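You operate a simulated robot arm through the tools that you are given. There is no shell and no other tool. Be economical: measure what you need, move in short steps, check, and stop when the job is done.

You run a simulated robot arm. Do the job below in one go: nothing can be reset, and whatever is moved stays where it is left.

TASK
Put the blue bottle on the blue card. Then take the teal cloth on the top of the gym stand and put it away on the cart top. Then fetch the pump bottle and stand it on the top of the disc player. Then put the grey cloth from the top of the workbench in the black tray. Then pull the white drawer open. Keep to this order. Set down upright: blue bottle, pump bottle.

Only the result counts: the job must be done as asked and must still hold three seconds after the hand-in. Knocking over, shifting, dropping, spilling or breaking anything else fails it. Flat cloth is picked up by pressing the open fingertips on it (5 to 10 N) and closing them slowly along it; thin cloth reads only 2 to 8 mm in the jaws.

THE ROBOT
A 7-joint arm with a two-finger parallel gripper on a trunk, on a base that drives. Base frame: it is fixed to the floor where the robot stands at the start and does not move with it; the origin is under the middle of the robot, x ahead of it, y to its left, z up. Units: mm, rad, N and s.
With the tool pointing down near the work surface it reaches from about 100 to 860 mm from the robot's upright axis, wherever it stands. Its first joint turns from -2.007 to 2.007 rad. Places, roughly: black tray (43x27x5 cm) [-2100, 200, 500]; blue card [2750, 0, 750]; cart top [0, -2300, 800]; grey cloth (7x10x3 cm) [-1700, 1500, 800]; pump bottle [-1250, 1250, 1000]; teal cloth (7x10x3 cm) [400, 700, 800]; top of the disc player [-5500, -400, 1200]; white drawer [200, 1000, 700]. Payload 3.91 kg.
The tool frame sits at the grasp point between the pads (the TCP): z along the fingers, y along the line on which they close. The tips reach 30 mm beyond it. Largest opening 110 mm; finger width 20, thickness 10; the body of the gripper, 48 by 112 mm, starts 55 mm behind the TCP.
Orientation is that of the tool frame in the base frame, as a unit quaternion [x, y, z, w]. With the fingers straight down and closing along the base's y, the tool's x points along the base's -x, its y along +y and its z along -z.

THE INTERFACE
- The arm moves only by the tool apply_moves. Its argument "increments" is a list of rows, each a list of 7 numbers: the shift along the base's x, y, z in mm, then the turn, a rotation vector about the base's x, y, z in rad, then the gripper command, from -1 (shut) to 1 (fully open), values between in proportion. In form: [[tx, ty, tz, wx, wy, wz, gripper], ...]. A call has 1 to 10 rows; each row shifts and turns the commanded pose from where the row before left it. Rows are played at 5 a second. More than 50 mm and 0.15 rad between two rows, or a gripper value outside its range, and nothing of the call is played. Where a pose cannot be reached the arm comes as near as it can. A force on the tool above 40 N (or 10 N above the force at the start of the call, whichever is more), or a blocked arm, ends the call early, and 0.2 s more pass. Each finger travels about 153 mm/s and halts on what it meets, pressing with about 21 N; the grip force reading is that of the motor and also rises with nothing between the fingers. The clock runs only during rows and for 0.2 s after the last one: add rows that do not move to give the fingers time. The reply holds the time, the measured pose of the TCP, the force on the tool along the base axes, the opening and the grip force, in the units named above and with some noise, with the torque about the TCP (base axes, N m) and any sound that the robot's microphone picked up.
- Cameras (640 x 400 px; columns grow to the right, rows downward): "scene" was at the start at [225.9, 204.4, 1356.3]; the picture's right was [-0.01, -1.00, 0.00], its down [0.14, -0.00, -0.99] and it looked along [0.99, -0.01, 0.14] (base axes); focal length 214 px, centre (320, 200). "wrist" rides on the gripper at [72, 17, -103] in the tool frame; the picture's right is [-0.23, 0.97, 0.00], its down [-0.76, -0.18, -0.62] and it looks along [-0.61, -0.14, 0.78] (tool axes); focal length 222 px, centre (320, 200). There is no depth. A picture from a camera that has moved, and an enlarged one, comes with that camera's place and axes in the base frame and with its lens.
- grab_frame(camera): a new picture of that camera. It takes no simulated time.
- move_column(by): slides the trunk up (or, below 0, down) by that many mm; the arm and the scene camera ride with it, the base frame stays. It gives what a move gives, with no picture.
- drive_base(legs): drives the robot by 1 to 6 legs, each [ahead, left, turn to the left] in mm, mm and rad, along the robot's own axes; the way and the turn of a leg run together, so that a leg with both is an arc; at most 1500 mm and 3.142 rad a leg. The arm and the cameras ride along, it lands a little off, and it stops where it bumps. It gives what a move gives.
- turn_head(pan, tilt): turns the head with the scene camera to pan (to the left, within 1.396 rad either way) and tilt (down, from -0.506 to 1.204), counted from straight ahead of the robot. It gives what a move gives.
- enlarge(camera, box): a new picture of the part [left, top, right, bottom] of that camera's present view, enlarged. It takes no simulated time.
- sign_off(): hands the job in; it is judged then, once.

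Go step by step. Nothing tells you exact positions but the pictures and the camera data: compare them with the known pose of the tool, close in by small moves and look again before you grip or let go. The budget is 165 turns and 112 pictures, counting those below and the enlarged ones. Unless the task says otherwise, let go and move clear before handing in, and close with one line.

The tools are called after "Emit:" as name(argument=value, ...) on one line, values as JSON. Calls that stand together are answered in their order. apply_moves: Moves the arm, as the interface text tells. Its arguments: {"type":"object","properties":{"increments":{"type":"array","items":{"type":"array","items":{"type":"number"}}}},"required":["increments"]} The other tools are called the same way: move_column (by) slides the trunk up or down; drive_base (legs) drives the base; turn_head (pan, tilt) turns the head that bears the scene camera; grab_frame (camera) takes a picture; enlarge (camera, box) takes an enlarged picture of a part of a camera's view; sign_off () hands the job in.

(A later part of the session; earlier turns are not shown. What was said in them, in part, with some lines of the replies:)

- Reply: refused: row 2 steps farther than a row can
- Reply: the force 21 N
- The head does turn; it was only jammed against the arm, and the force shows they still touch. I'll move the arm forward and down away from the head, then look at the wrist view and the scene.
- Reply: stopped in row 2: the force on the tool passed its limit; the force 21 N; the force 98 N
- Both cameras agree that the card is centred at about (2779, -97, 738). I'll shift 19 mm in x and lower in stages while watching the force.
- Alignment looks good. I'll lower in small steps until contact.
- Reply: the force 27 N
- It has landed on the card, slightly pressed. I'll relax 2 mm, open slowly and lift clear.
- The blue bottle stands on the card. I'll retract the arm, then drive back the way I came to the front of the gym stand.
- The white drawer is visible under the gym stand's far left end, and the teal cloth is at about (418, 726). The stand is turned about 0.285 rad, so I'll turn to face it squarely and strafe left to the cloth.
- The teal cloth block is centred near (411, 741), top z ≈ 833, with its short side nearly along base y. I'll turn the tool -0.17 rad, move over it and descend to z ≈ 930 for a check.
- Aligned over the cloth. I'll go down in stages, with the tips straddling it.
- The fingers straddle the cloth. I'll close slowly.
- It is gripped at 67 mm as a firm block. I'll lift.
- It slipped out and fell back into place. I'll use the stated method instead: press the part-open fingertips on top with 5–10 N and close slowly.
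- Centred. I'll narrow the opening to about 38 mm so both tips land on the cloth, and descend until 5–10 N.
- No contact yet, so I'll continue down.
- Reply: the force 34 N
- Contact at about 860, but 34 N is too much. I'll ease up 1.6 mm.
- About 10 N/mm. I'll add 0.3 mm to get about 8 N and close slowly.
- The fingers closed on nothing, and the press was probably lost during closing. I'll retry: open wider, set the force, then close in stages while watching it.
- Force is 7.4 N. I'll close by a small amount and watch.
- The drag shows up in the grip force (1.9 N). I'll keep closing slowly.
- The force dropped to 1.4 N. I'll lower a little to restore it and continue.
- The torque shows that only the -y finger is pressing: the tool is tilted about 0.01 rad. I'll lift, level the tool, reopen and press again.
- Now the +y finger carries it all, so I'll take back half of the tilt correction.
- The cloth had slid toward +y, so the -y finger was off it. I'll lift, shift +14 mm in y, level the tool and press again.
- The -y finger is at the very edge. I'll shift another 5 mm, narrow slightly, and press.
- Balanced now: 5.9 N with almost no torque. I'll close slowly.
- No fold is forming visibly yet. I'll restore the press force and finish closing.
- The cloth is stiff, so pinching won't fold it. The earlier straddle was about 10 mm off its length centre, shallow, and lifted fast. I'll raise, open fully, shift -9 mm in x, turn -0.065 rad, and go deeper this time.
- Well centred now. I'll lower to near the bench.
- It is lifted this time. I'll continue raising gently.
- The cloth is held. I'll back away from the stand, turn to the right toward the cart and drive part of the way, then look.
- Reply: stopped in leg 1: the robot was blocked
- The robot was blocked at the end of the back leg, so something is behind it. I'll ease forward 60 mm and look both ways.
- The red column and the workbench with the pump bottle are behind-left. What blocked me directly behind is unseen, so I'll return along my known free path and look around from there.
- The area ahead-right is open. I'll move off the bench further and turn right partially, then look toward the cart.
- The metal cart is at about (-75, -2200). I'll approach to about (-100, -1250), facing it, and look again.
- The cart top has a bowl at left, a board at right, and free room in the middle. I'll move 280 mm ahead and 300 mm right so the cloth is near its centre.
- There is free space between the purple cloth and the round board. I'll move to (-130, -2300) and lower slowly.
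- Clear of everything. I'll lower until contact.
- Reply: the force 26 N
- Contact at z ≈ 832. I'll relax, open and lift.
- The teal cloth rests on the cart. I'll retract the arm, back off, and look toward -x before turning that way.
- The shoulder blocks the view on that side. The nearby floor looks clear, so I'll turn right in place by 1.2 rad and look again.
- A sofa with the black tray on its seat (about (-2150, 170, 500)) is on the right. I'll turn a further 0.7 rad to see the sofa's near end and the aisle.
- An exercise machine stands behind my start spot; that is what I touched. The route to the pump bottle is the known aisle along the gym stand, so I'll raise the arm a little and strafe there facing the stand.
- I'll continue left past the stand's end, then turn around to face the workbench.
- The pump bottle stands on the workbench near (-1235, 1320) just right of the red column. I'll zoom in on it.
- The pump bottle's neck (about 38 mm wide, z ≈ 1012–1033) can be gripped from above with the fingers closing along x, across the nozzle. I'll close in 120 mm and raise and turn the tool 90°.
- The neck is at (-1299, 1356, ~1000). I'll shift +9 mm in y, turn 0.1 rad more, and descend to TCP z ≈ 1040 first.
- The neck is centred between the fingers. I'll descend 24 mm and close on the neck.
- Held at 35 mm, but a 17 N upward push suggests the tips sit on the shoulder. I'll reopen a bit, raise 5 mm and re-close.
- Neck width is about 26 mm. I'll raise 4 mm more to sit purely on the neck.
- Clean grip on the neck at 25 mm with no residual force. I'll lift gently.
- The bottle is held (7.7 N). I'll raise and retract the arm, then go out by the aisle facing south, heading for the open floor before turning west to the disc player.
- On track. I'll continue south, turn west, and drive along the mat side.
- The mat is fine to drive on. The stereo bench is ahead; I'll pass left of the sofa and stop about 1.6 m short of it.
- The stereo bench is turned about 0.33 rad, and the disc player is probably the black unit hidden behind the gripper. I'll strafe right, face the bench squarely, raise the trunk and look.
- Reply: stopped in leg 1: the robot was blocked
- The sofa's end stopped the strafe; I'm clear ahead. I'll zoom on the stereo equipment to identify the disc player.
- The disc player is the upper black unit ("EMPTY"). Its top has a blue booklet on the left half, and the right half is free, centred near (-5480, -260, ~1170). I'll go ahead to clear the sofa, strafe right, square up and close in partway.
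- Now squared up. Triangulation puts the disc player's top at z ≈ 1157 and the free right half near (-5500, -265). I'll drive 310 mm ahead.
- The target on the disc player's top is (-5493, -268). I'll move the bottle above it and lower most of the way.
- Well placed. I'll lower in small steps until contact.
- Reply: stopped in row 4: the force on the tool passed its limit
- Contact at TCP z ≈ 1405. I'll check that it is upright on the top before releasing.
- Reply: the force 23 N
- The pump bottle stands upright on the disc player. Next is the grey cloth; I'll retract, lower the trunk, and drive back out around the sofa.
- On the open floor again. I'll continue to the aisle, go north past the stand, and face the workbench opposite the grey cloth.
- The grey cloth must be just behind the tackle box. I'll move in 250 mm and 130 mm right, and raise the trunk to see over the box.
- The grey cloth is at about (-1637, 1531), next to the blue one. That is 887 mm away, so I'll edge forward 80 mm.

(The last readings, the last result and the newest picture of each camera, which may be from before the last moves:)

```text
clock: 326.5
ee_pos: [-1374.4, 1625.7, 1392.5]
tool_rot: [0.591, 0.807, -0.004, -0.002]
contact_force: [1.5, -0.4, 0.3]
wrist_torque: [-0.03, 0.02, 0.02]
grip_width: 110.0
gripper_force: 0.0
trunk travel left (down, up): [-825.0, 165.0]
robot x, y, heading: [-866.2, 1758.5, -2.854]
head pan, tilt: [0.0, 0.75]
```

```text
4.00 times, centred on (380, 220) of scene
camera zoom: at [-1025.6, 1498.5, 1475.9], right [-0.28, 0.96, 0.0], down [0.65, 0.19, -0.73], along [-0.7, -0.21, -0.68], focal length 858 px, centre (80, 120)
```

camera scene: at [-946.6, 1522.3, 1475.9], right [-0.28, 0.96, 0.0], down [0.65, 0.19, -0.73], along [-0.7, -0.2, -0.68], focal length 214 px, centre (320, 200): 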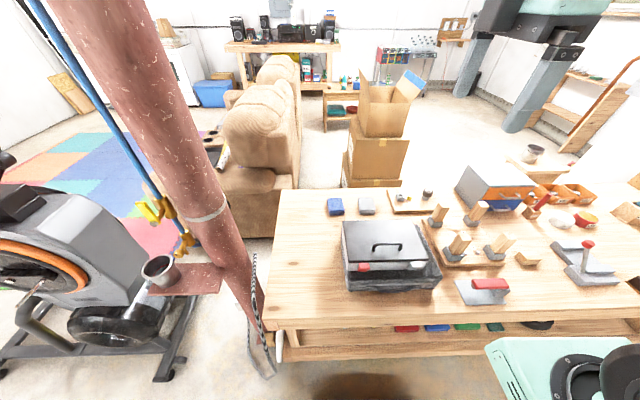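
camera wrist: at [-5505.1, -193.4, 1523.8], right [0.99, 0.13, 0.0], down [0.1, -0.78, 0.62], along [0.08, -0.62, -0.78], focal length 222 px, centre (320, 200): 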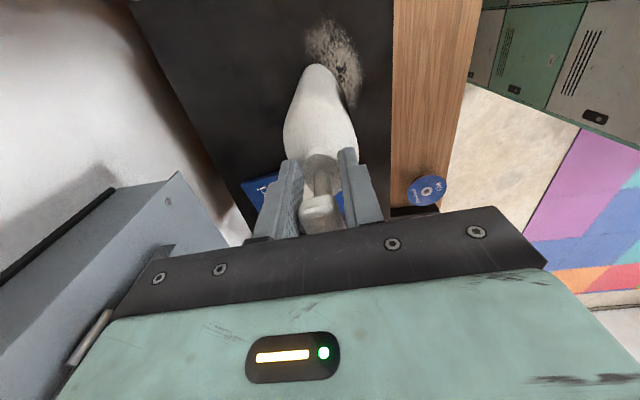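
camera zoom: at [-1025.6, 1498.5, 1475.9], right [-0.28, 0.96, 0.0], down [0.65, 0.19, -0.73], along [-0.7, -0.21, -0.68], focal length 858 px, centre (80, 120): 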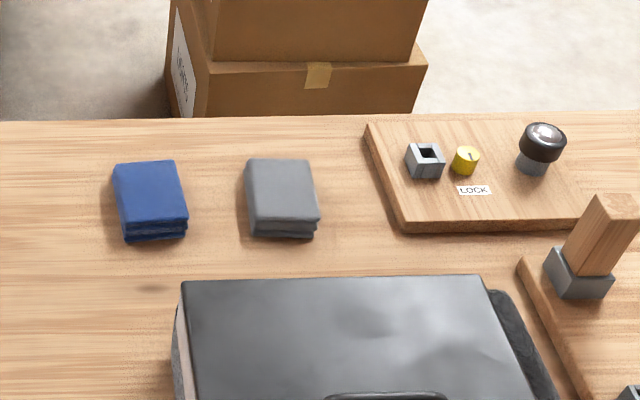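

Reach is now fine. The grey cloth is centred near (-1645, 1525), its short side along the bench. I'll lower the trunk, turn the tool back by -1.59 rad and level it.

Emit:
move_column(by=-200)

Emit:
apply_moves(increments=[[0, 0, 0, 0, 0, -0.148, 1], [0, 0, 0, 0, 0, -0.148, 1], [0, 0, 0, 0, 0, -0.148, 1], [0, 0, 0, 0, 0, -0.148, 1], [0, 0, 0, 0, 0, -0.148, 1], [0, 0, 0, 0, 0, -0.148, 1], [0, 0, 0, 0, 0, -0.148, 1], [-20, -8, 0, 0, 0, -0.148, 1], [-40, -14, 0, 0, 0, -0.148, 1], [-40, -14, 0, 0, 0, -0.148, 1]])

```text
clock: 328.6
ee_pos: [-1374.4, 1626.0, 1192.0]
tool_rot: [0.591, 0.807, -0.004, -0.003]
contact_force: [0.6, 0.3, -1.0]
wrist_torque: [0.02, -0.02, 0.01]
grip_width: 110.0
gripper_force: 0.1
trunk travel left (down, up): [-625.0, 365.0]
robot x, y, heading: [-866.0, 1760.1, -2.854]
head pan, tilt: [0.0, 0.75]
```

```text
clock: 330.9
ee_pos: [-1475.6, 1592.4, 1195.0]
tool_rot: [0.98, 0.196, -0.001, -0.006]
contact_force: [0.4, 0.3, 0.8]
wrist_torque: [-0.02, -0.01, -0.02]
grip_width: 109.9
gripper_force: 0.0
trunk travel left (down, up): [-625.0, 365.0]
robot x, y, heading: [-866.4, 1759.8, -2.857]
head pan, tilt: [0.0, 0.75]
```

I'll finish the turn, level the tool, and come down above the cloth for a wrist check.

Emit:
apply_moves(increments=[[-42, -17, 0, -0.0114, -0.004, -0.11, 1], [-42, -17, 0, 0, 0, 0, 1], [-43, -17, -20, 0, 0, 0, 1], [-42, -16, -20, 0, 0, 0, 1], [0, 0, -48, 0, 0, 0, 1], [0, 0, -48, 0, 0, 0, 1], [0, 0, -48, 0, 0, 0, 1], [0, 0, -40, 0, 0, 0, 1], [0, 0, 0, 0, 0, 0, 1]])

Emit:
grab_frame(camera="wrist")

```text
refused: row 3 steps farther than a row can; nothing moved
```

```text
24 pictures are left
camera wrist: at [-1401.5, 1604.4, 1298.6], right [0.17, -0.99, -0.01], down [-0.77, -0.14, 0.63], along [-0.62, -0.1, -0.78], focal length 222 px, centre (320, 200)
```

wrist: 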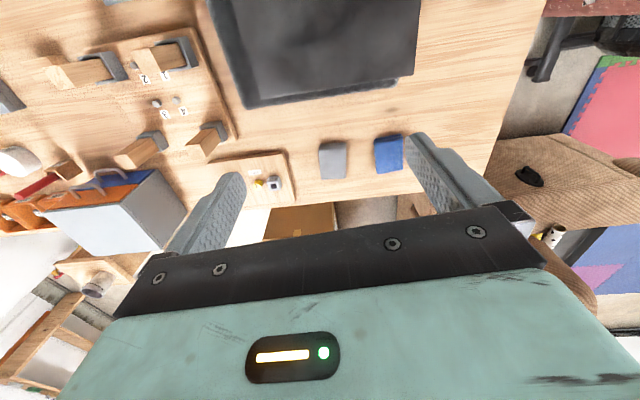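

Emit:
apply_moves(increments=[[-43, -15, 0, -0.0114, -0.004, -0.11, 1], [-43, -15, 0, 0, 0, 0, 1], [-43, -16, -10, 0, 0, 0, 1], [-43, -16, -10, 0, 0, 0, 1], [0, 0, -48, 0, 0, 0, 1], [0, 0, -48, 0, 0, 0, 1], [0, 0, -48, 0, 0, 0, 1], [0, 0, -48, 0, 0, 0, 1], [0, 0, 0, 0, 0, 0, 1]])

Emit:
grab_frame(camera="wrist")

```text
clock: 332.9
ee_pos: [-1649.2, 1528.8, 979.7]
tool_rot: [0.99, 0.144, 0.0, 0.001]
contact_force: [0.6, 0.4, 0.4]
wrist_torque: [0.03, 0.05, 0.0]
grip_width: 110.0
gripper_force: 0.1
trunk travel left (down, up): [-625.0, 365.0]
robot x, y, heading: [-869.0, 1757.4, -2.849]
head pan, tilt: [0.0, 0.75]
```

```text
23 pictures are left
camera wrist: at [-1576.1, 1533.4, 1083.5], right [0.06, -1.0, 0.0], down [-0.78, -0.05, 0.62], along [-0.62, -0.04, -0.78], focal length 222 px, centre (320, 200)
```

wrist: 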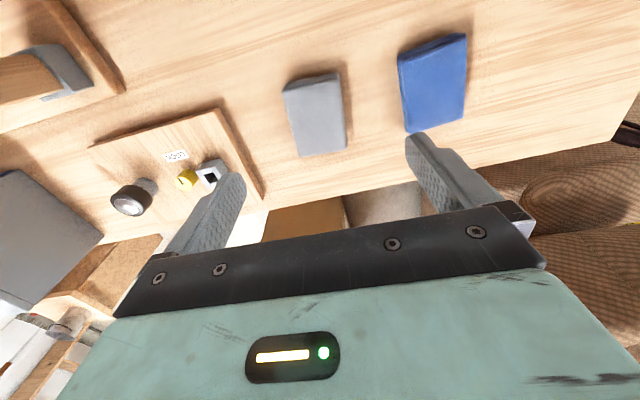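

Aligned in yaw. I'll nudge -6 mm in x and descend to z ≈ 848, then check once more.

Emit:
apply_moves(increments=[[-6, 2, -40, 0, 0, 0, 1], [0, 0, -45, 0, 0, 0, 1], [0, 0, -35, 0, 0, 0, 1], [0, 0, -12, 0, 0, 0, 1], [0, 0, 0, 0, 0, 0, 1]])

Emit:
enlarge(camera="wrist", box=[160, 20, 500, 240])

```text
clock: 334.1
ee_pos: [-1654.4, 1531.4, 845.9]
tool_rot: [0.99, 0.143, 0.0, 0.001]
contact_force: [0.6, 0.2, -1.0]
wrist_torque: [-0.01, -0.05, 0.0]
grip_width: 109.9
gripper_force: 0.1
trunk travel left (down, up): [-625.0, 365.0]
robot x, y, heading: [-866.0, 1758.1, -2.856]
head pan, tilt: [0.0, 0.75]
```

```text
1.82 times, centred on (330, 130) of wrist
camera zoom: at [-1580.8, 1537.3, 950.9], right [0.06, -1.0, 0.0], down [-0.78, -0.05, 0.62], along [-0.62, -0.04, -0.78], focal length 404 px, centre (302, 327)
```

zoom: 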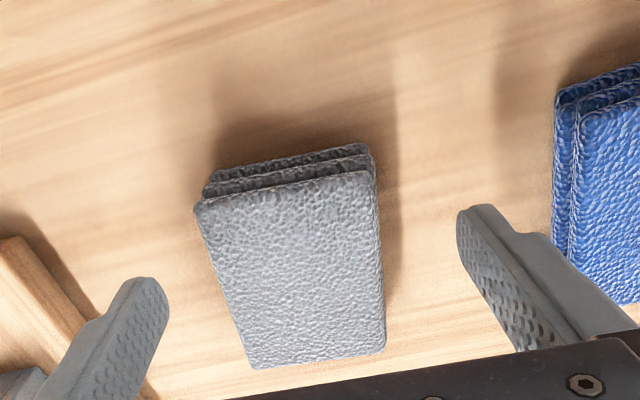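

Perfectly centred. I'll lower to z ≈ 833, close, and lift slowly.

Emit:
apply_moves(increments=[[-1, 0, -6, 0, 0, 0, 1], [0, 0, -4, 0, 0, 0, 1], [0, 0, -2, 0, 0, 0, 0.7], [0, 0, 0, 0, 0, 0, 0.4], [0, 0, 0, 0, 0, 0, 0.1], [0, 0, 0, 0, 0, 0, -0.2], [0, 0, 0, 0, 0, 0, -0.6], [0, 0, 0, 0, 0, 0, -1], [0, 0, 0, 0, 0, 0, -1], [0, 0, 0, 0, 0, 0, -1]])

Emit:
apply_moves(increments=[[0, 0, 3, 0, 0, 0, -1], [0, 0, 4, 0, 0, 0, -1], [0, 0, 6, 0, 0, 0, -1], [0, 0, 9, 0, 0, 0, -1], [0, 0, 12, 0, 0, 0, -1], [0, 0, 15, 0, 0, 0, -1], [0, 0, 16, 0, 0, 0, -1], [0, 0, 16, 0, 0, 0, -1], [0, 0, 16, 0, 0, 0, -1], [0, 0, 16, 0, 0, 0, -1]])

```text
clock: 336.2
ee_pos: [-1654.2, 1530.6, 837.1]
tool_rot: [0.99, 0.143, 0.0, 0.001]
contact_force: [0.2, -0.1, 1.7]
wrist_torque: [-0.02, 0.02, -0.03]
grip_width: 67.4
gripper_force: 21.2
trunk travel left (down, up): [-625.0, 365.0]
robot x, y, heading: [-868.8, 1756.8, -2.859]
head pan, tilt: [0.0, 0.75]
```

```text
clock: 338.4
ee_pos: [-1655.4, 1530.7, 948.9]
tool_rot: [0.99, 0.144, 0.0, 0.002]
contact_force: [-0.3, -0.2, -0.5]
wrist_torque: [-0.01, -0.03, -0.02]
grip_width: 67.5
gripper_force: 20.8
trunk travel left (down, up): [-625.0, 365.0]
robot x, y, heading: [-873.3, 1756.8, -2.857]
head pan, tilt: [0.0, 0.75]
```

The grey cloth is held (67.5 mm). I'll raise and retract over the tackle box, then take the aisle back to the front of the sofa.

Emit:
apply_moves(increments=[[0, 0, 20, 0, 0, 0, -1], [0, 0, 25, 0, 0, 0, -1], [0, 0, 30, 0, 0, 0, -1], [0, 0, 30, 0, 0, 0, -1], [0, 0, 25, 0, 0, 0, -1], [15, 5, 10, 0, 0, 0, -1], [30, 9, 0, 0, 0, 0, -1], [35, 10, 0, 0, 0, 0, -1], [35, 10, 0, 0, 0, 0, -1], [35, 10, 0, 0, 0, 0, -1]])

Emit:
apply_moves(increments=[[35, 10, 0, 0, 0, 0, -1], [35, 10, 0, 0, 0, 0, -1], [30, 9, 0, 0, 0, 0, -1], [15, 4, 0, 0, 0, 0, -1], [0, 0, 0, 0, 0, 0, -1]])

Emit:
drive_base(legs=[[-370, 0, 0], [0, 0, 1.57], [1400, 0, 0]])

```text
clock: 340.6
ee_pos: [-1505.2, 1575.9, 1088.5]
tool_rot: [0.99, 0.144, -0.001, 0.001]
contact_force: [0.7, 0.3, -0.8]
wrist_torque: [0.04, -0.05, 0.0]
grip_width: 67.3
gripper_force: 20.6
trunk travel left (down, up): [-625.0, 365.0]
robot x, y, heading: [-863.6, 1760.5, -2.857]
head pan, tilt: [0.0, 0.75]
```

```text
clock: 341.9
ee_pos: [-1391.9, 1607.7, 1087.4]
tool_rot: [0.99, 0.143, 0.0, 0.001]
contact_force: [-0.2, 0.2, -0.2]
wrist_torque: [-0.01, -0.04, -0.03]
grip_width: 67.4
gripper_force: 21.1
trunk travel left (down, up): [-625.0, 365.0]
robot x, y, heading: [-865.4, 1758.1, -2.858]
head pan, tilt: [0.0, 0.75]
```

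```text
clock: 354.6
ee_pos: [5.0, -4.8, 1087.3]
tool_rot: [0.603, 0.798, 0.002, 0.0]
contact_force: [0.5, -0.5, -0.1]
wrist_torque: [0.02, -0.01, 0.04]
grip_width: 67.2
gripper_force: 21.4
trunk travel left (down, up): [-625.0, 365.0]
robot x, y, heading: [-137.8, 521.1, -1.298]
head pan, tilt: [0.0, 0.75]
```

I'll continue: south, west along the mat, then turn to face the sofa seat.

Emit:
drive_base(legs=[[1500, -60, 0], [0, 0, -1.843], [1500, 0, 0], [430, 0, 0], [0, 0, -1.14]])

Emit:
turn_head(pan=0.0, tilt=0.55)

Emit:
grab_frame(camera="scene")

```text
refused: leg 1 is longer than a leg can be; nothing moved
```

```text
clock: 355.3
ee_pos: [6.0, -4.2, 1086.8]
tool_rot: [0.603, 0.798, 0.0, 0.0]
contact_force: [0.0, -0.5, 0.8]
wrist_torque: [0.0, 0.02, -0.02]
grip_width: 67.0
gripper_force: 21.2
trunk travel left (down, up): [-625.0, 365.0]
robot x, y, heading: [-139.6, 520.8, -1.295]
head pan, tilt: [0.0, 0.55]
```

```text
21 pictures are left
camera scene: at [120.4, 354.0, 1293.2], right [-0.96, -0.27, 0.0], down [-0.14, 0.5, -0.85], along [0.23, -0.82, -0.52], focal length 214 px, centre (320, 200)
```

scene: 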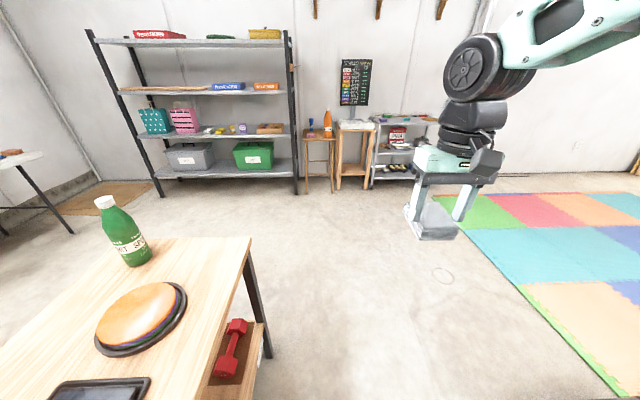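

The cloth is still held and the way ahead is clear. I'll repeat the drive with a shorter first leg.

Emit:
drive_base(legs=[[1480, -60, 0], [0, 0, -1.843], [1500, 0, 0], [430, 0, 0], [0, 0, -1.14]])

Emit:
grab_frame(camera="scene")

```text
clock: 378.8
ee_pos: [-1966.4, -635.1, 1087.7]
tool_rot: [0.877, -0.48, 0.0, 0.001]
contact_force: [1.1, -0.6, -0.2]
wrist_torque: [0.01, -0.01, 0.04]
grip_width: 66.9
gripper_force: 21.0
trunk travel left (down, up): [-625.0, 365.0]
robot x, y, heading: [-1680.0, -1098.4, 2.137]
head pan, tilt: [0.0, 0.55]
```

```text
20 pictures are left
camera scene: at [-1976.8, -1012.7, 1293.2], right [0.84, 0.54, 0.0], down [0.28, -0.44, -0.85], along [-0.46, 0.72, -0.52], focal length 214 px, centre (320, 200)
```

scene: 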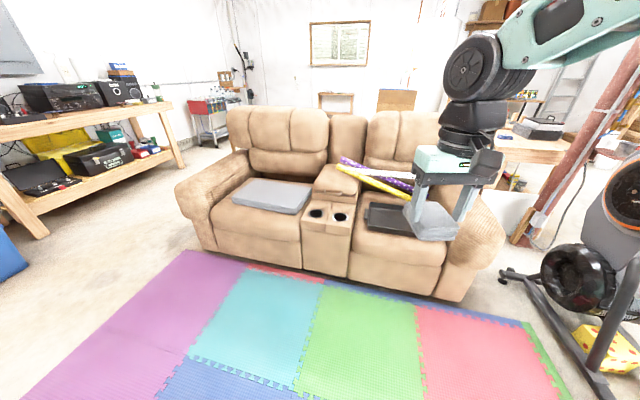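

The black tray is on the sofa's right-hand seat, near (-2188, 157, 500). I'll drive in to about 720 mm from it and look from above.

Emit:
drive_base(legs=[[0, -245, 0], [610, 0, 0]])

Emit:
turn_head(pan=0.0, tilt=0.8)

Emit:
grab_frame(camera="scene")

Emit:
grab_frame(camera="wrist")

```text
clock: 383.6
ee_pos: [-2070.1, 6.9, 1087.3]
tool_rot: [0.873, -0.488, 0.0, 0.001]
contact_force: [0.1, -0.4, 0.3]
wrist_torque: [0.01, 0.01, -0.02]
grip_width: 67.0
gripper_force: 21.1
trunk travel left (down, up): [-625.0, 365.0]
robot x, y, heading: [-1790.1, -460.3, 2.122]
head pan, tilt: [0.0, 0.55]
```

```text
clock: 384.4
ee_pos: [-2069.6, 8.7, 1087.8]
tool_rot: [0.873, -0.488, -0.001, 0.0]
contact_force: [-0.3, -0.1, -0.1]
wrist_torque: [-0.02, 0.02, 0.01]
grip_width: 67.0
gripper_force: 21.1
trunk travel left (down, up): [-625.0, 365.0]
robot x, y, heading: [-1786.0, -459.5, 2.126]
head pan, tilt: [0.0, 0.799]
```

```text
19 pictures are left
camera scene: at [-2081.4, -377.1, 1271.9], right [0.85, 0.52, 0.0], down [0.37, -0.61, -0.7], along [-0.36, 0.59, -0.72], focal length 214 px, centre (320, 200)
```

scene: 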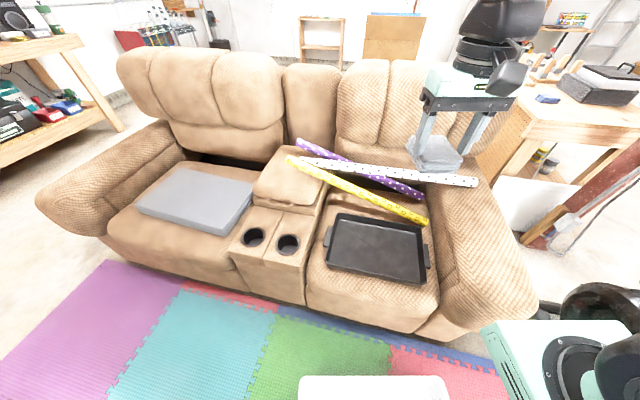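

```text
18 pictures are left
camera wrist: at [-2046.8, -62.0, 1191.7], right [-0.95, -0.32, 0.0], down [-0.25, 0.74, 0.62], along [-0.2, 0.59, -0.78], focal length 222 px, centre (320, 200)
```

wrist: 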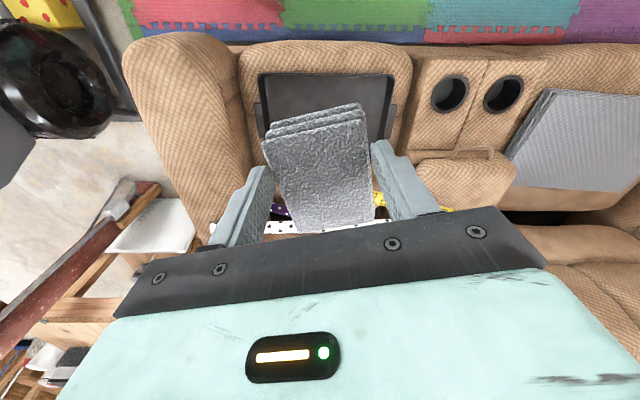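

The tray's centre is at about (-2130, 148), its floor near z ≈ 505. I'll move the cloth over (-2126, 135), lower the trunk 250 mm and check.

Emit:
apply_moves(increments=[[-12, 26, 0, 0, 0, 0, -1], [-15, 34, 0, 0, 0, 0, -1], [-15, 34, 0, 0, 0, 0, -1], [-14, 32, 0, 0, 0, 0, -1], [0, 0, 0, 0, 0, 0, -1]])

Emit:
move_column(by=-250)

Emit:
apply_moves(increments=[[0, 0, -20, 0, 0, 0, -1], [0, 0, -35, 0, 0, 0, -1], [0, 0, -35, 0, 0, 0, -1], [0, 0, -35, 0, 0, 0, -1], [0, 0, -35, 0, 0, 0, -1], [0, 0, -20, 0, 0, 0, -1], [0, 0, 0, 0, 0, 0, -1]])

Emit:
grab_frame(camera="scene")

Emit:
grab_frame(camera="wrist")

```text
clock: 385.6
ee_pos: [-2123.1, 133.8, 1090.7]
tool_rot: [0.873, -0.488, 0.0, 0.001]
contact_force: [-0.4, 0.2, -0.2]
wrist_torque: [-0.01, 0.0, 0.01]
grip_width: 66.9
gripper_force: 21.3
trunk travel left (down, up): [-625.0, 365.0]
robot x, y, heading: [-1790.7, -460.9, 2.126]
head pan, tilt: [0.0, 0.799]
```

```text
clock: 388.1
ee_pos: [-2123.1, 133.1, 838.7]
tool_rot: [0.873, -0.488, -0.001, 0.0]
contact_force: [-0.2, 0.2, -0.1]
wrist_torque: [-0.04, -0.02, 0.0]
grip_width: 66.9
gripper_force: 21.3
trunk travel left (down, up): [-375.0, 615.0]
robot x, y, heading: [-1785.6, -459.9, 2.122]
head pan, tilt: [0.0, 0.799]
```

```text
clock: 389.7
ee_pos: [-2122.9, 134.3, 660.7]
tool_rot: [0.873, -0.488, -0.001, 0.001]
contact_force: [-0.1, 0.1, -1.6]
wrist_torque: [0.02, -0.05, -0.02]
grip_width: 67.2
gripper_force: 20.7
trunk travel left (down, up): [-375.0, 615.0]
robot x, y, heading: [-1788.0, -461.3, 2.124]
head pan, tilt: [0.0, 0.799]
```

```text
17 pictures are left
camera scene: at [-2081.4, -377.2, 1021.8], right [0.85, 0.52, 0.0], down [0.37, -0.61, -0.7], along [-0.36, 0.59, -0.72], focal length 214 px, centre (320, 200)
```

scene: 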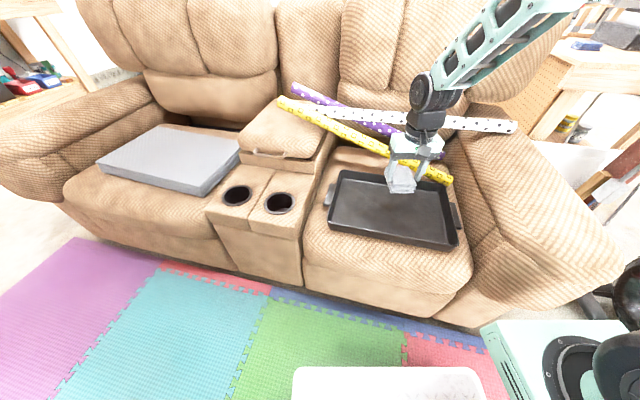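

```text
16 pictures are left
camera wrist: at [-2099.4, 63.8, 764.9], right [-0.95, -0.32, 0.0], down [-0.25, 0.74, 0.62], along [-0.2, 0.59, -0.78], focal length 222 px, centre (320, 200)
```

wrist: 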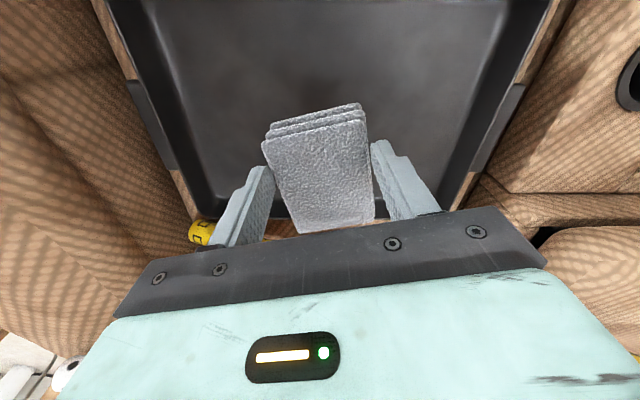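

The cloth is centred over the tray. I'll lower, slowing near the floor.

Emit:
apply_moves(increments=[[0, 0, -15, 0, 0, 0, -1], [0, 0, -25, 0, 0, 0, -1], [0, 0, -25, 0, 0, 0, -1], [0, 0, -12, 0, 0, 0, -1], [0, 0, -5, 0, 0, 0, -1], [0, 0, 0, 0, 0, 0, -1]])

Emit:
enlarge(camera="scene", box=[310, 130, 480, 270])

```text
clock: 391.1
ee_pos: [-2123.3, 133.9, 576.4]
tool_rot: [0.873, -0.488, -0.001, 0.001]
contact_force: [-0.2, 0.8, -0.6]
wrist_torque: [0.02, 0.0, -0.02]
grip_width: 67.1
gripper_force: 21.1
trunk travel left (down, up): [-375.0, 615.0]
robot x, y, heading: [-1788.4, -460.5, 2.119]
head pan, tilt: [0.0, 0.799]
```

```text
2.86 times, centred on (395, 200) of scene
camera zoom: at [-2081.4, -377.2, 1021.8], right [0.85, 0.52, 0.0], down [0.37, -0.61, -0.7], along [-0.36, 0.59, -0.72], focal length 613 px, centre (106, 200)
```

zoom: 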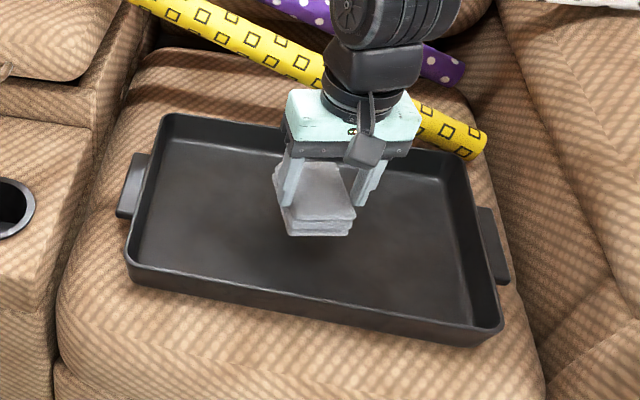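

Emit:
apply_moves(increments=[[0, 0, -10, 0, 0, 0, -1], [0, 0, -8, 0, 0, 0, -1], [0, 0, -5, 0, 0, 0, -1], [0, 0, -4, 0, 0, 0, -1], [0, 0, 0, 0, 0, 0, -1]])

```text
clock: 392.3
ee_pos: [-2123.7, 133.9, 551.2]
tool_rot: [0.873, -0.489, -0.001, 0.001]
contact_force: [-0.5, -0.2, -1.4]
wrist_torque: [0.0, 0.04, 0.02]
grip_width: 67.0
gripper_force: 20.8
trunk travel left (down, up): [-375.0, 615.0]
robot x, y, heading: [-1791.7, -459.4, 2.121]
head pan, tilt: [0.0, 0.799]
```

Emit:
apply_moves(increments=[[0, 0, -4, 0, 0, 0, -1], [0, 0, -4, 0, 0, 0, -1], [0, 0, -3, 0, 0, 0, -1], [0, 0, -3, 0, 0, 0, -1], [0, 0, 0, 0, 0, 0, -1]])

Emit:
enlarge(camera="scene", box=[340, 150, 450, 240])

```text
clock: 393.5
ee_pos: [-2122.4, 133.3, 536.3]
tool_rot: [0.873, -0.488, 0.001, 0.001]
contact_force: [-0.2, -0.7, -0.3]
wrist_torque: [0.01, 0.01, -0.02]
grip_width: 67.3
gripper_force: 20.8
trunk travel left (down, up): [-375.0, 615.0]
robot x, y, heading: [-1791.2, -461.1, 2.128]
head pan, tilt: [0.0, 0.799]
```

```text
4.44 times, centred on (395, 195) of scene
camera zoom: at [-2081.4, -377.2, 1021.8], right [0.85, 0.52, 0.0], down [0.37, -0.61, -0.7], along [-0.36, 0.59, -0.72], focal length 953 px, centre (-13, 222)
```

zoom: 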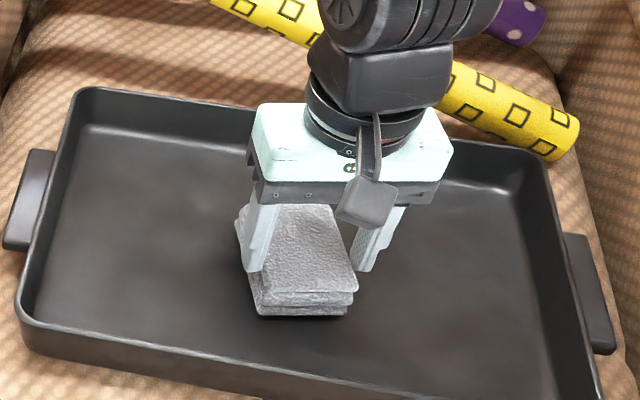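

Nearly down. I'll lower in small steps to contact.

Emit:
apply_moves(increments=[[0, 0, -3, 0, 0, 0, -1], [0, 0, -3, 0, 0, 0, -1], [0, 0, -3, 0, 0, 0, -1], [0, 0, 0, 0, 0, 0, -1]])

```text
clock: 394.5
ee_pos: [-2124.7, 133.5, 529.7]
tool_rot: [0.873, -0.488, -0.002, 0.001]
contact_force: [4.0, 0.0, 27.1]
wrist_torque: [0.07, -0.19, -0.05]
grip_width: 67.2
gripper_force: 21.3
trunk travel left (down, up): [-375.0, 615.0]
robot x, y, heading: [-1788.5, -460.8, 2.123]
head pan, tilt: [0.0, 0.799]
```

Contact. I'll relax, open and lift away.

Emit:
apply_moves(increments=[[0, 0, 2, 0, 0, 0, -1], [0, 0, 0, 0, 0, 0, 0.3], [0, 0, 0, 0, 0, 0, 0.7], [0, 0, 0, 0, 0, 0, 1], [0, 0, 20, 0, 0, 0, 1], [0, 0, 45, 0, 0, 0, 1], [0, 0, 48, 0, 0, 0, 1], [0, 0, 48, 0, 0, 0, 1], [0, 0, 48, 0, 0, 0, 1], [0, 0, 30, 0, 0, 0, 1]])

Emit:
move_column(by=250)

Emit:
grab_frame(camera="scene")

```text
clock: 396.7
ee_pos: [-2124.4, 134.3, 767.2]
tool_rot: [0.873, -0.488, 0.0, 0.0]
contact_force: [-0.1, 0.7, -0.3]
wrist_torque: [0.03, -0.02, -0.01]
grip_width: 110.0
gripper_force: 0.0
trunk travel left (down, up): [-375.0, 615.0]
robot x, y, heading: [-1788.9, -459.7, 2.124]
head pan, tilt: [0.0, 0.799]
```

```text
clock: 399.3
ee_pos: [-2125.3, 135.3, 1016.0]
tool_rot: [0.873, -0.488, -0.001, 0.001]
contact_force: [0.1, -0.1, 0.1]
wrist_torque: [0.02, 0.0, 0.02]
grip_width: 110.0
gripper_force: 0.0
trunk travel left (down, up): [-625.0, 365.0]
robot x, y, heading: [-1786.5, -458.3, 2.121]
head pan, tilt: [0.0, 0.799]
```

```text
13 pictures are left
camera scene: at [-2081.4, -377.2, 1271.8], right [0.85, 0.52, 0.0], down [0.37, -0.61, -0.7], along [-0.36, 0.59, -0.72], focal length 214 px, centre (320, 200)
```

scene: 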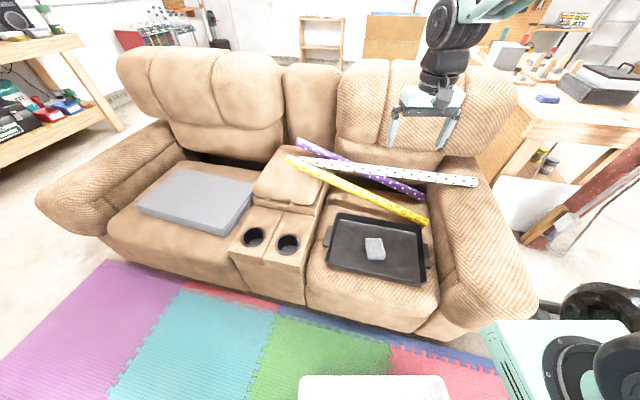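

The grey cloth lies in the tray. For the drawer: earlier pictures triangulate its handle at about (152, 839, 724) on the stand's front. I'll back out and drive north into the aisle, so the stand is on my right with room to pull away leftwards.

Emit:
apply_moves(increments=[[20, -33, 20, 0, 0, 0, 1], [20, -34, 20, 0, 0, 0, 1], [20, -34, 20, 0, 0, 0, 1], [18, -30, 20, 0, 0, 0, 1], [0, 0, 0, 0, 0, 0, 1]])

Emit:
drive_base(legs=[[-610, 0, 0], [0, 0, -2.12], [1500, 0, 0], [150, 0, 0], [0, 0, 1.855], [900, 60, 0]])

```text
clock: 400.5
ee_pos: [-2047.4, 2.4, 1099.4]
tool_rot: [0.873, -0.488, -0.001, 0.002]
contact_force: [0.1, 0.1, 0.0]
wrist_torque: [0.03, 0.02, 0.01]
grip_width: 109.8
gripper_force: 0.1
trunk travel left (down, up): [-625.0, 365.0]
robot x, y, heading: [-1791.6, -459.5, 2.124]
head pan, tilt: [0.0, 0.799]
```

```text
clock: 425.8
ee_pos: [-358.6, 439.0, 1097.7]
tool_rot: [0.817, -0.577, 0.0, 0.0]
contact_force: [0.6, 0.3, 1.2]
wrist_torque: [-0.01, 0.01, 0.01]
grip_width: 110.0
gripper_force: 0.0
trunk travel left (down, up): [-625.0, 365.0]
robot x, y, heading: [-198.8, -68.6, 1.908]
head pan, tilt: [0.0, 0.799]
```

Emit:
drive_base(legs=[[470, -30, -0.05]])

Emit:
turn_head(pan=-1.2, tilt=0.7)

Emit:
grab_frame(camera="scene")

```text
clock: 428.6
ee_pos: [-434.4, 901.5, 1097.0]
tool_rot: [0.796, -0.605, -0.001, 0.0]
contact_force: [0.3, -0.7, -0.6]
wrist_torque: [-0.02, 0.01, -0.02]
grip_width: 110.3
gripper_force: 0.1
trunk travel left (down, up): [-625.0, 365.0]
robot x, y, heading: [-313.8, 383.5, 1.84]
head pan, tilt: [0.0, 0.799]
```

```text
clock: 430.0
ee_pos: [-434.4, 903.8, 1097.2]
tool_rot: [0.796, -0.605, 0.0, 0.0]
contact_force: [0.0, -0.7, 0.3]
wrist_torque: [0.02, 0.02, 0.01]
grip_width: 110.1
gripper_force: 0.0
trunk travel left (down, up): [-625.0, 365.0]
robot x, y, heading: [-317.4, 388.0, 1.839]
head pan, tilt: [-1.201, 0.7]
```

```text
12 pictures are left
camera scene: at [-481.5, 518.5, 1280.1], right [0.6, -0.8, 0.0], down [-0.52, -0.38, -0.76], along [0.61, 0.46, -0.64], focal length 214 px, centre (320, 200)
```

scene: 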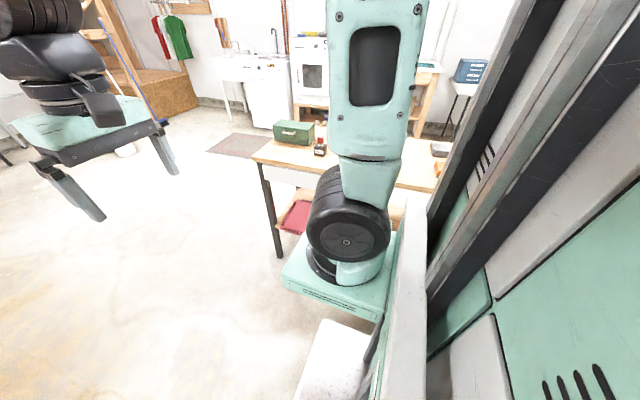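

The shoulder hides the drawer from the head, so I'll rely on the wrist camera. I'll back up 150 mm for arm room, swing the tool to the right in front of the stand, and check.

Emit:
drive_base(legs=[[-150, 0, 0]])

Emit:
apply_moves(increments=[[40, 4, -10, 0, 0, 0, 0.5], [42, 4, -12, 0, 0, 0, 0.5], [42, 4, -12, 0, 0, 0, 0.5], [42, 4, -12, 0, 0, 0, 0.5], [42, 4, -12, 0, 0, 0, 0.5], [42, 4, -12, 0, 0, 0, 0.5], [42, 4, -12, 0, 0, 0, 0.5], [42, 4, -12, 0, 0, 0, 0.5], [42, 4, -12, 0, 0, 0, 0.5], [10, 0, 0, 0, 0, 0, 0.5]])

```text
clock: 431.4
ee_pos: [-394.2, 755.6, 1099.8]
tool_rot: [0.796, -0.605, -0.001, 0.001]
contact_force: [-0.5, -0.1, 0.6]
wrist_torque: [0.01, -0.03, 0.02]
grip_width: 109.9
gripper_force: 0.0
trunk travel left (down, up): [-625.0, 365.0]
robot x, y, heading: [-269.6, 235.3, 1.842]
head pan, tilt: [-1.201, 0.7]
```

```text
clock: 433.6
ee_pos: [-9.5, 793.8, 989.3]
tool_rot: [0.797, -0.604, -0.001, 0.001]
contact_force: [-0.2, -0.3, -0.2]
wrist_torque: [0.0, -0.02, 0.02]
grip_width: 82.5
gripper_force: 0.2
trunk travel left (down, up): [-625.0, 365.0]
robot x, y, heading: [-275.2, 237.7, 1.842]
head pan, tilt: [-1.201, 0.7]
```

Tool is in front of the stand. Now I'll pitch it up to point at the drawer, with the fingers closing vertically.

Emit:
apply_moves(increments=[[0, 0, 0, 0.0417, -0.143, 0, 0.5], [0, 0, 0, 0.0417, -0.143, 0, 0.5], [0, 0, 0, 0.0417, -0.143, 0, 0.5], [0, 0, 0, 0.0417, -0.143, 0, 0.5], [0, 0, -5, 0.0417, -0.143, 0, 0.5], [0, 0, -5, 0.0417, -0.143, 0, 0.5], [0, 0, -5, 0.0417, -0.143, 0, 0.5], [0, 0, -5, 0.0417, -0.143, 0, 0.5], [0, 0, -5, 0.0417, -0.143, 0, 0.5], [0, 0, -5, 0.0417, -0.143, 0, 0.5]])

```text
clock: 435.8
ee_pos: [-4.7, 817.7, 964.7]
tool_rot: [0.586, -0.443, 0.403, -0.546]
contact_force: [0.5, -0.7, -0.2]
wrist_torque: [0.02, 0.01, 0.04]
grip_width: 82.4
gripper_force: 0.0
out of reach, approached as far as the arm can: row 6, 7, 8
trunk travel left (down, up): [-625.0, 365.0]
robot x, y, heading: [-271.4, 240.8, 1.84]
head pan, tilt: [-1.201, 0.7]
```

The tool now points horizontally at the stand. I'll lower the trunk 230 mm to bring it to handle height and look.

Emit:
move_column(by=-230)

Emit:
apply_moves(increments=[[0, 0, 0, 0.02, -0.07, 0, 0.5], [0, 0, 0, 0, 0, 0, 0.5], [0, 0, 0, 0, 0, 0, 0.5]])

Emit:
grab_frame(camera="wrist")

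```text
clock: 438.2
ee_pos: [-4.6, 816.6, 734.3]
tool_rot: [0.586, -0.444, 0.404, -0.545]
contact_force: [0.8, 0.4, -0.3]
wrist_torque: [-0.02, 0.02, -0.01]
grip_width: 82.2
gripper_force: 0.1
trunk travel left (down, up): [-395.0, 595.0]
robot x, y, heading: [-272.6, 240.0, 1.841]
head pan, tilt: [-1.201, 0.7]
```

```text
clock: 439.0
ee_pos: [-5.4, 817.3, 734.2]
tool_rot: [0.567, -0.429, 0.418, -0.565]
contact_force: [-0.7, -0.7, 0.3]
wrist_torque: [-0.01, 0.01, -0.03]
grip_width: 82.4
gripper_force: 0.0
trunk travel left (down, up): [-395.0, 595.0]
robot x, y, heading: [-270.0, 238.9, 1.838]
head pan, tilt: [-1.201, 0.7]
```

```text
11 pictures are left
camera wrist: at [-84.8, 718.3, 719.2], right [-0.08, 0.23, -0.97], down [-0.81, 0.55, 0.19], along [0.58, 0.8, 0.14], focal length 222 px, centre (320, 200)
```

wrist: 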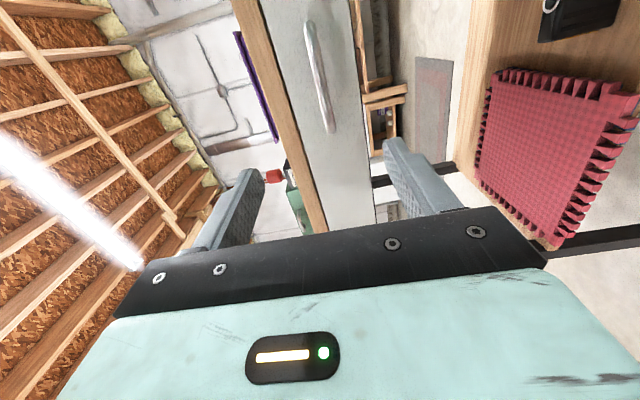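

The handle is clear: centre (150, 838, 729), bar along the stand. I'll narrow the opening to about 36 mm, centre on the bar, and advance 95 mm for a check.

Emit:
apply_moves(increments=[[6.6, -22.6, -5, 0, 0, 0, -0.35], [0, 0, 0, 0, 0, 0, -0.35], [24, 7, 0, 0, 0, 0, -0.35], [24, 7, 0, 0, 0, 0, -0.35], [24, 7, 0, 0, 0, 0, -0.35], [19, 5.6, 0, 0, 0, 0, -0.35], [0, 0, 0, 0, 0, 0, -0.35]])

Emit:
grab_frame(camera="wrist")

```text
clock: 440.6
ee_pos: [93.1, 831.9, 725.5]
tool_rot: [0.567, -0.429, 0.419, -0.565]
contact_force: [0.4, 1.0, -0.2]
wrist_torque: [-0.01, -0.01, 0.0]
grip_width: 35.6
gripper_force: 0.1
out of reach, approached as far as the arm can: row 1
trunk travel left (down, up): [-395.0, 595.0]
robot x, y, heading: [-272.8, 239.4, 1.843]
head pan, tilt: [-1.201, 0.7]
```

```text
10 pictures are left
camera wrist: at [13.7, 734.6, 709.6], right [-0.08, 0.23, -0.97], down [-0.81, 0.55, 0.19], along [0.58, 0.8, 0.14], focal length 222 px, centre (320, 200)
```

wrist: 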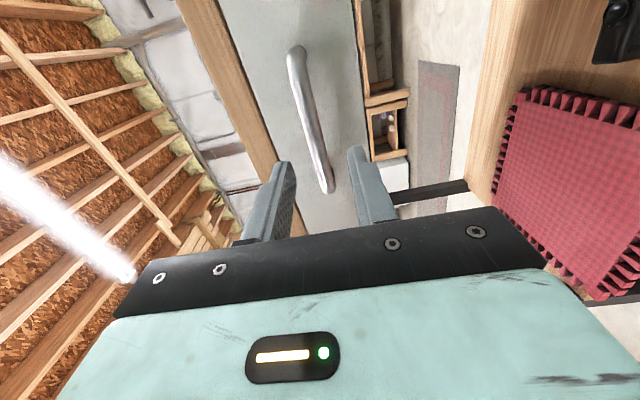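

The bar sits neatly between the fingers' line. I'll advance 42 mm and close.

Emit:
apply_moves(increments=[[14, 4, 2, 0, 0, 0, -0.35], [14, 4, 0, 0, 0, 0, -0.35], [12, 3.5, 0, 0, 0, 0, -0.35], [0, 0, 0, 0, 0, 0, -0.35]])

Emit:
grab_frame(camera="wrist")

```text
clock: 441.6
ee_pos: [134.1, 846.7, 728.2]
tool_rot: [0.567, -0.429, 0.419, -0.565]
contact_force: [1.0, 0.6, -0.4]
wrist_torque: [-0.02, -0.01, 0.02]
grip_width: 35.7
gripper_force: 0.1
trunk travel left (down, up): [-395.0, 595.0]
robot x, y, heading: [-268.8, 241.3, 1.842]
head pan, tilt: [-1.201, 0.7]
```

```text
9 pictures are left
camera wrist: at [54.6, 748.9, 712.0], right [-0.08, 0.23, -0.97], down [-0.81, 0.55, 0.19], along [0.58, 0.8, 0.14], focal length 222 px, centre (320, 200)
```

wrist: 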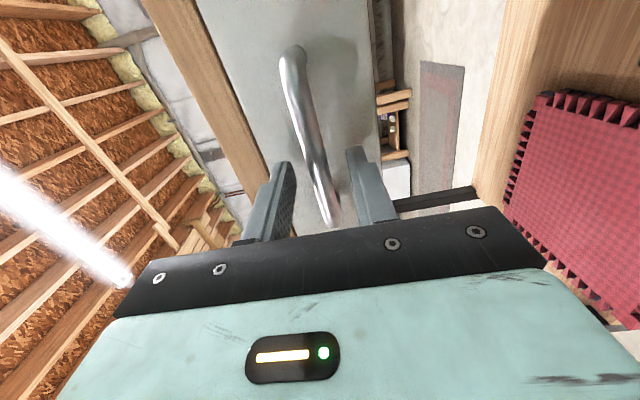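

Emit:
apply_moves(increments=[[3, 1, 0, 0, 0, 0, -0.6], [0, 0, 0, 0, 0, 0, -1], [0, 0, 0, 0, 0, 0, -1], [0, 0, 0, 0, 0, 0, -1]])

```text
clock: 442.6
ee_pos: [136.9, 847.1, 726.4]
tool_rot: [0.568, -0.43, 0.419, -0.564]
contact_force: [-0.7, -2.9, -18.8]
wrist_torque: [-0.74, -0.13, 0.34]
grip_width: 11.6
gripper_force: 45.2
trunk travel left (down, up): [-395.0, 595.0]
robot x, y, heading: [-269.3, 237.1, 1.841]
head pan, tilt: [-1.201, 0.7]
```

The bar is gripped (11.6 mm). I'll ease down 2 mm and pull straight back with the arm in small steps.

Emit:
apply_moves(increments=[[0, 0, -2, 0, 0, 0, -1], [-5, -1.5, 0, 0, 0, 0, -1], [-8, -2.3, 0, 0, 0, 0, -1], [-10, -2.9, 0, 0, 0, 0, -1], [-12, -3.5, 0, 0, 0, 0, -1], [-12, -3.5, 0, 0, 0, 0, -1], [-12, -3.5, 0, 0, 0, 0, -1]])

```text
clock: 444.2
ee_pos: [77.1, 827.7, 725.4]
tool_rot: [0.565, -0.43, 0.421, -0.564]
contact_force: [5.5, -12.6, 6.5]
wrist_torque: [-0.78, -0.35, -1.02]
grip_width: 11.8
gripper_force: 45.5
trunk travel left (down, up): [-395.0, 595.0]
robot x, y, heading: [-270.8, 236.6, 1.84]
head pan, tilt: [-1.201, 0.7]
```

It's sliding open (60 mm). The side force says the slide runs slightly more toward -y, so I'll correct and keep pulling.

Emit:
apply_moves(increments=[[-5, -6, 0, 0, 0, 0, -1], [-11.3, -4.1, 0, 0, 0, 0, -1], [-11.3, -4.1, 0, 0, 0, 0, -1], [-11.3, -4.1, 0, 0, 0, 0, -1], [-11.3, -4.1, 0, 0, 0, 0, -1], [-11.3, -4.1, 0, 0, 0, 0, -1], [0, 0, 0, 0, 0, 0, -1]])

```text
clock: 445.3
ee_pos: [36.1, 814.1, 726.2]
tool_rot: [-0.568, 0.426, -0.416, 0.569]
contact_force: [-2.1, 1.2, 4.2]
wrist_torque: [-0.91, -0.39, 0.09]
grip_width: 12.1
gripper_force: 45.4
trunk travel left (down, up): [-395.0, 595.0]
robot x, y, heading: [-272.5, 240.1, 1.841]
head pan, tilt: [-1.201, 0.7]
stopped in row 5: the force on the tool passed its limit (the readings are from after the stop); the commanded pose is now the measured one
```

About 105 mm open; the pull met resistance. I'll test whether that's the end stop with small steps.

Emit:
apply_moves(increments=[[-4, -1.3, 0, 0, 0, 0, -1], [-4, -1.3, 0, 0, 0, 0, -1], [0, 0, 0, 0, 0, 0, -1]])

Emit:
grab_frame(camera="wrist")

```text
clock: 446.1
ee_pos: [28.4, 810.5, 725.7]
tool_rot: [-0.567, 0.426, -0.415, 0.569]
contact_force: [0.2, 0.5, 2.5]
wrist_torque: [-0.87, -0.33, 0.48]
grip_width: 11.9
gripper_force: 44.8
trunk travel left (down, up): [-395.0, 595.0]
robot x, y, heading: [-270.3, 236.9, 1.842]
head pan, tilt: [-1.201, 0.7]
```

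```text
8 pictures are left
camera wrist: at [-49.8, 712.7, 709.8], right [-0.08, 0.23, -0.97], down [-0.82, 0.54, 0.19], along [0.57, 0.81, 0.14], focal length 222 px, centre (320, 200)
```

wrist: 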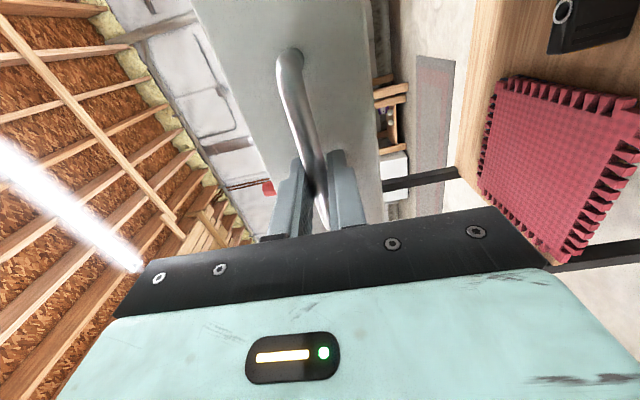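

The drawer keeps moving freely. I'll continue slowly to open it further.

Emit:
apply_moves(increments=[[-6, -1.9, 0, 0, 0, 0, -1], [-6, -1.9, 0, 0, 0, 0, -1], [-6, -1.9, 0, 0, 0, 0, -1], [-6, -1.9, 0, 0, 0, 0, -1], [-6, -1.9, 0, 0, 0, 0, -1], [-6, -1.9, 0, 0, 0, 0, -1], [-6, -1.9, 0, 0, 0, 0, -1], [-6, -1.9, 0, 0, 0, 0, -1], [0, 0, 0, 0, 0, 0, -1]])

```text
clock: 447.4
ee_pos: [0.7, 802.7, 725.5]
tool_rot: [-0.563, 0.428, -0.423, 0.567]
contact_force: [0.5, -4.2, 11.6]
wrist_torque: [-0.76, -0.37, 0.7]
grip_width: 11.9
gripper_force: 45.7
out of reach, approached as far as the arm can: row 4, 6
trunk travel left (down, up): [-395.0, 595.0]
robot x, y, heading: [-272.6, 237.2, 1.842]
head pan, tilt: [-1.201, 0.7]
stopped in row 6: the force on the tool passed its limit (the readings are from after the stop); the commanded pose is now the measured one
```

The arm is at its limit there (about 140 mm open). I'll pull the rest by strafing the base left 60 mm, nearly along the slide.

Emit:
drive_base(legs=[[0, 60, 0]])

```text
clock: 448.4
ee_pos: [-56.3, 784.4, 727.2]
tool_rot: [-0.561, 0.43, -0.424, 0.566]
contact_force: [12.1, -30.2, 15.0]
wrist_torque: [-0.65, -0.34, 0.19]
grip_width: 12.2
gripper_force: 45.2
trunk travel left (down, up): [-395.0, 595.0]
robot x, y, heading: [-330.0, 226.7, 1.844]
head pan, tilt: [-1.201, 0.7]
```

About 200 mm open with some side strain. I'll relieve it, then pull a little more.

Emit:
apply_moves(increments=[[0.8, -3, 0, 0, 0, 0, -1], [0.8, -3, 0, 0, 0, 0, -1], [0, 0, 0, 0, 0, 0, -1]])

Emit:
drive_base(legs=[[0, 45, 0]])

Emit:
grab_frame(camera="wrist")

```text
clock: 449.1
ee_pos: [-56.2, 784.9, 726.1]
tool_rot: [-0.561, 0.43, -0.425, 0.566]
contact_force: [0.9, -5.3, 12.3]
wrist_torque: [-0.69, -0.3, 0.44]
grip_width: 11.5
gripper_force: 44.9
out of reach, approached as far as the arm can: row 1, 2
trunk travel left (down, up): [-395.0, 595.0]
robot x, y, heading: [-331.6, 224.0, 1.844]
head pan, tilt: [-1.201, 0.7]
```

```text
clock: 450.1
ee_pos: [-98.0, 769.9, 726.7]
tool_rot: [-0.561, 0.431, -0.425, 0.565]
contact_force: [8.7, -24.6, 10.9]
wrist_torque: [-0.68, -0.29, 0.1]
grip_width: 11.9
gripper_force: 45.1
trunk travel left (down, up): [-395.0, 595.0]
robot x, y, heading: [-376.2, 212.1, 1.84]
head pan, tilt: [-1.201, 0.7]
```

```text
7 pictures are left
camera wrist: at [-179.4, 674.1, 709.3], right [-0.06, 0.23, -0.97], down [-0.8, 0.57, 0.18], along [0.59, 0.79, 0.15], focal length 222 px, centre (320, 200)
```

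wrist: 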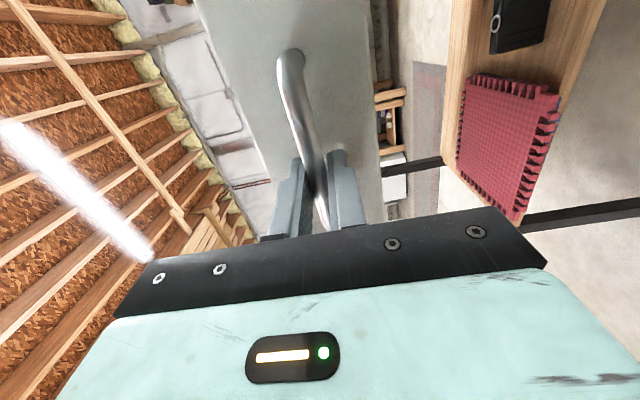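

The drawer is out about 245 mm. I'll open the fingers and back off by strafing a little further left.

Emit:
apply_moves(increments=[[0, 0, 0, 0, 0, 0, -0.7], [0, 0, 0, 0, 0, 0, -0.3], [0, 0, 0, 0, 0, 0, 0.2], [0, 0, 0, 0, 0, 0, 0.2]])

Emit:
drive_base(legs=[[0, 45, 0]])

Emit:
grab_frame(camera="wrist")

```text
clock: 451.1
ee_pos: [-98.8, 771.0, 726.2]
tool_rot: [-0.561, 0.43, -0.426, 0.565]
contact_force: [0.2, 0.4, -0.5]
wrist_torque: [0.0, 0.02, -0.02]
grip_width: 66.0
gripper_force: 0.2
trunk travel left (down, up): [-395.0, 595.0]
robot x, y, heading: [-372.5, 210.3, 1.834]
head pan, tilt: [-1.201, 0.7]
```

```text
clock: 451.9
ee_pos: [-143.0, 759.2, 724.7]
tool_rot: [-0.561, 0.431, -0.426, 0.564]
contact_force: [0.2, 1.0, -0.6]
wrist_torque: [0.0, 0.03, -0.04]
grip_width: 66.0
gripper_force: 0.0
trunk travel left (down, up): [-395.0, 595.0]
robot x, y, heading: [-416.1, 197.9, 1.843]
head pan, tilt: [-1.201, 0.7]
```

```text
6 pictures are left
camera wrist: at [-223.3, 662.4, 708.9], right [-0.06, 0.23, -0.97], down [-0.8, 0.57, 0.18], along [0.59, 0.79, 0.15], focal length 222 px, centre (320, 200)
```

wrist: 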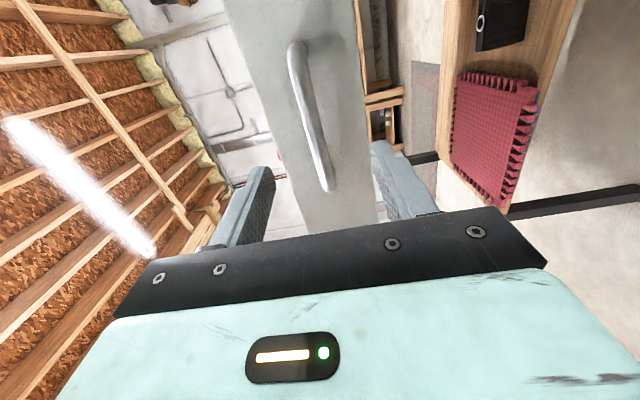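

Clear of the handle. I'll drive back a bit and take a final look at the drawer.

Emit:
drive_base(legs=[[-400, -40, 0]])

Emit:
turn_head(pan=-0.55, tilt=0.6)

Emit:
grab_frame(camera="scene")

```text
clock: 454.5
ee_pos: [9.2, 373.1, 725.6]
tool_rot: [-0.559, 0.433, -0.429, 0.562]
contact_force: [0.5, -0.7, 0.6]
wrist_torque: [0.0, 0.02, 0.0]
grip_width: 65.9
gripper_force: 0.0
trunk travel left (down, up): [-395.0, 595.0]
robot x, y, heading: [-272.9, -183.4, 1.829]
head pan, tilt: [-1.201, 0.7]
```

```text
clock: 455.5
ee_pos: [8.1, 373.1, 724.8]
tool_rot: [-0.558, 0.434, -0.429, 0.562]
contact_force: [0.6, -1.0, -0.5]
wrist_torque: [0.02, -0.03, -0.03]
grip_width: 66.0
gripper_force: 0.1
trunk travel left (down, up): [-395.0, 595.0]
robot x, y, heading: [-271.8, -185.8, 1.826]
head pan, tilt: [-0.55, 0.6]
```

```text
5 pictures are left
camera scene: at [-483.1, -16.3, 1058.7], right [0.96, -0.29, 0.0], down [-0.16, -0.54, -0.82], along [0.24, 0.79, -0.57], focal length 214 px, centre (320, 200)
```

scene: 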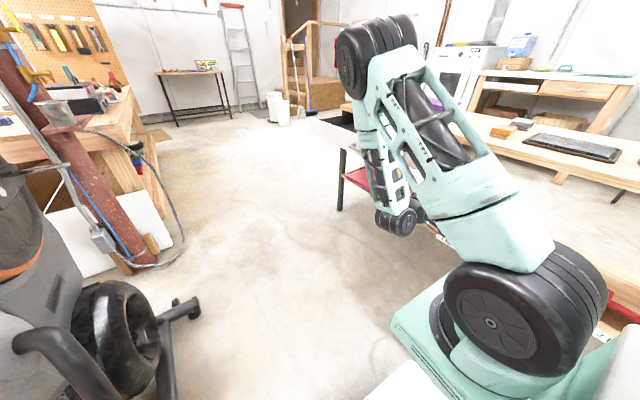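

The drawer stands open, nothing else looks disturbed, and the gripper is free. I'm handing in.

Emit:
sign_off()

```text
The job is handed in.
```

I did all five steps in order and handed the job in. The blue bottle is upright on its card, the teal cloth is on the cart top, and the pump bottle is upright on the disc player. The grey cloth is in the black tray, and the white drawer is open about 245 mm. The base bumped an unseen obstacle (I think the exercise bike) once while backing and the sofa once while strafing; neither looked moved in later pictures, but I did not check them closely.
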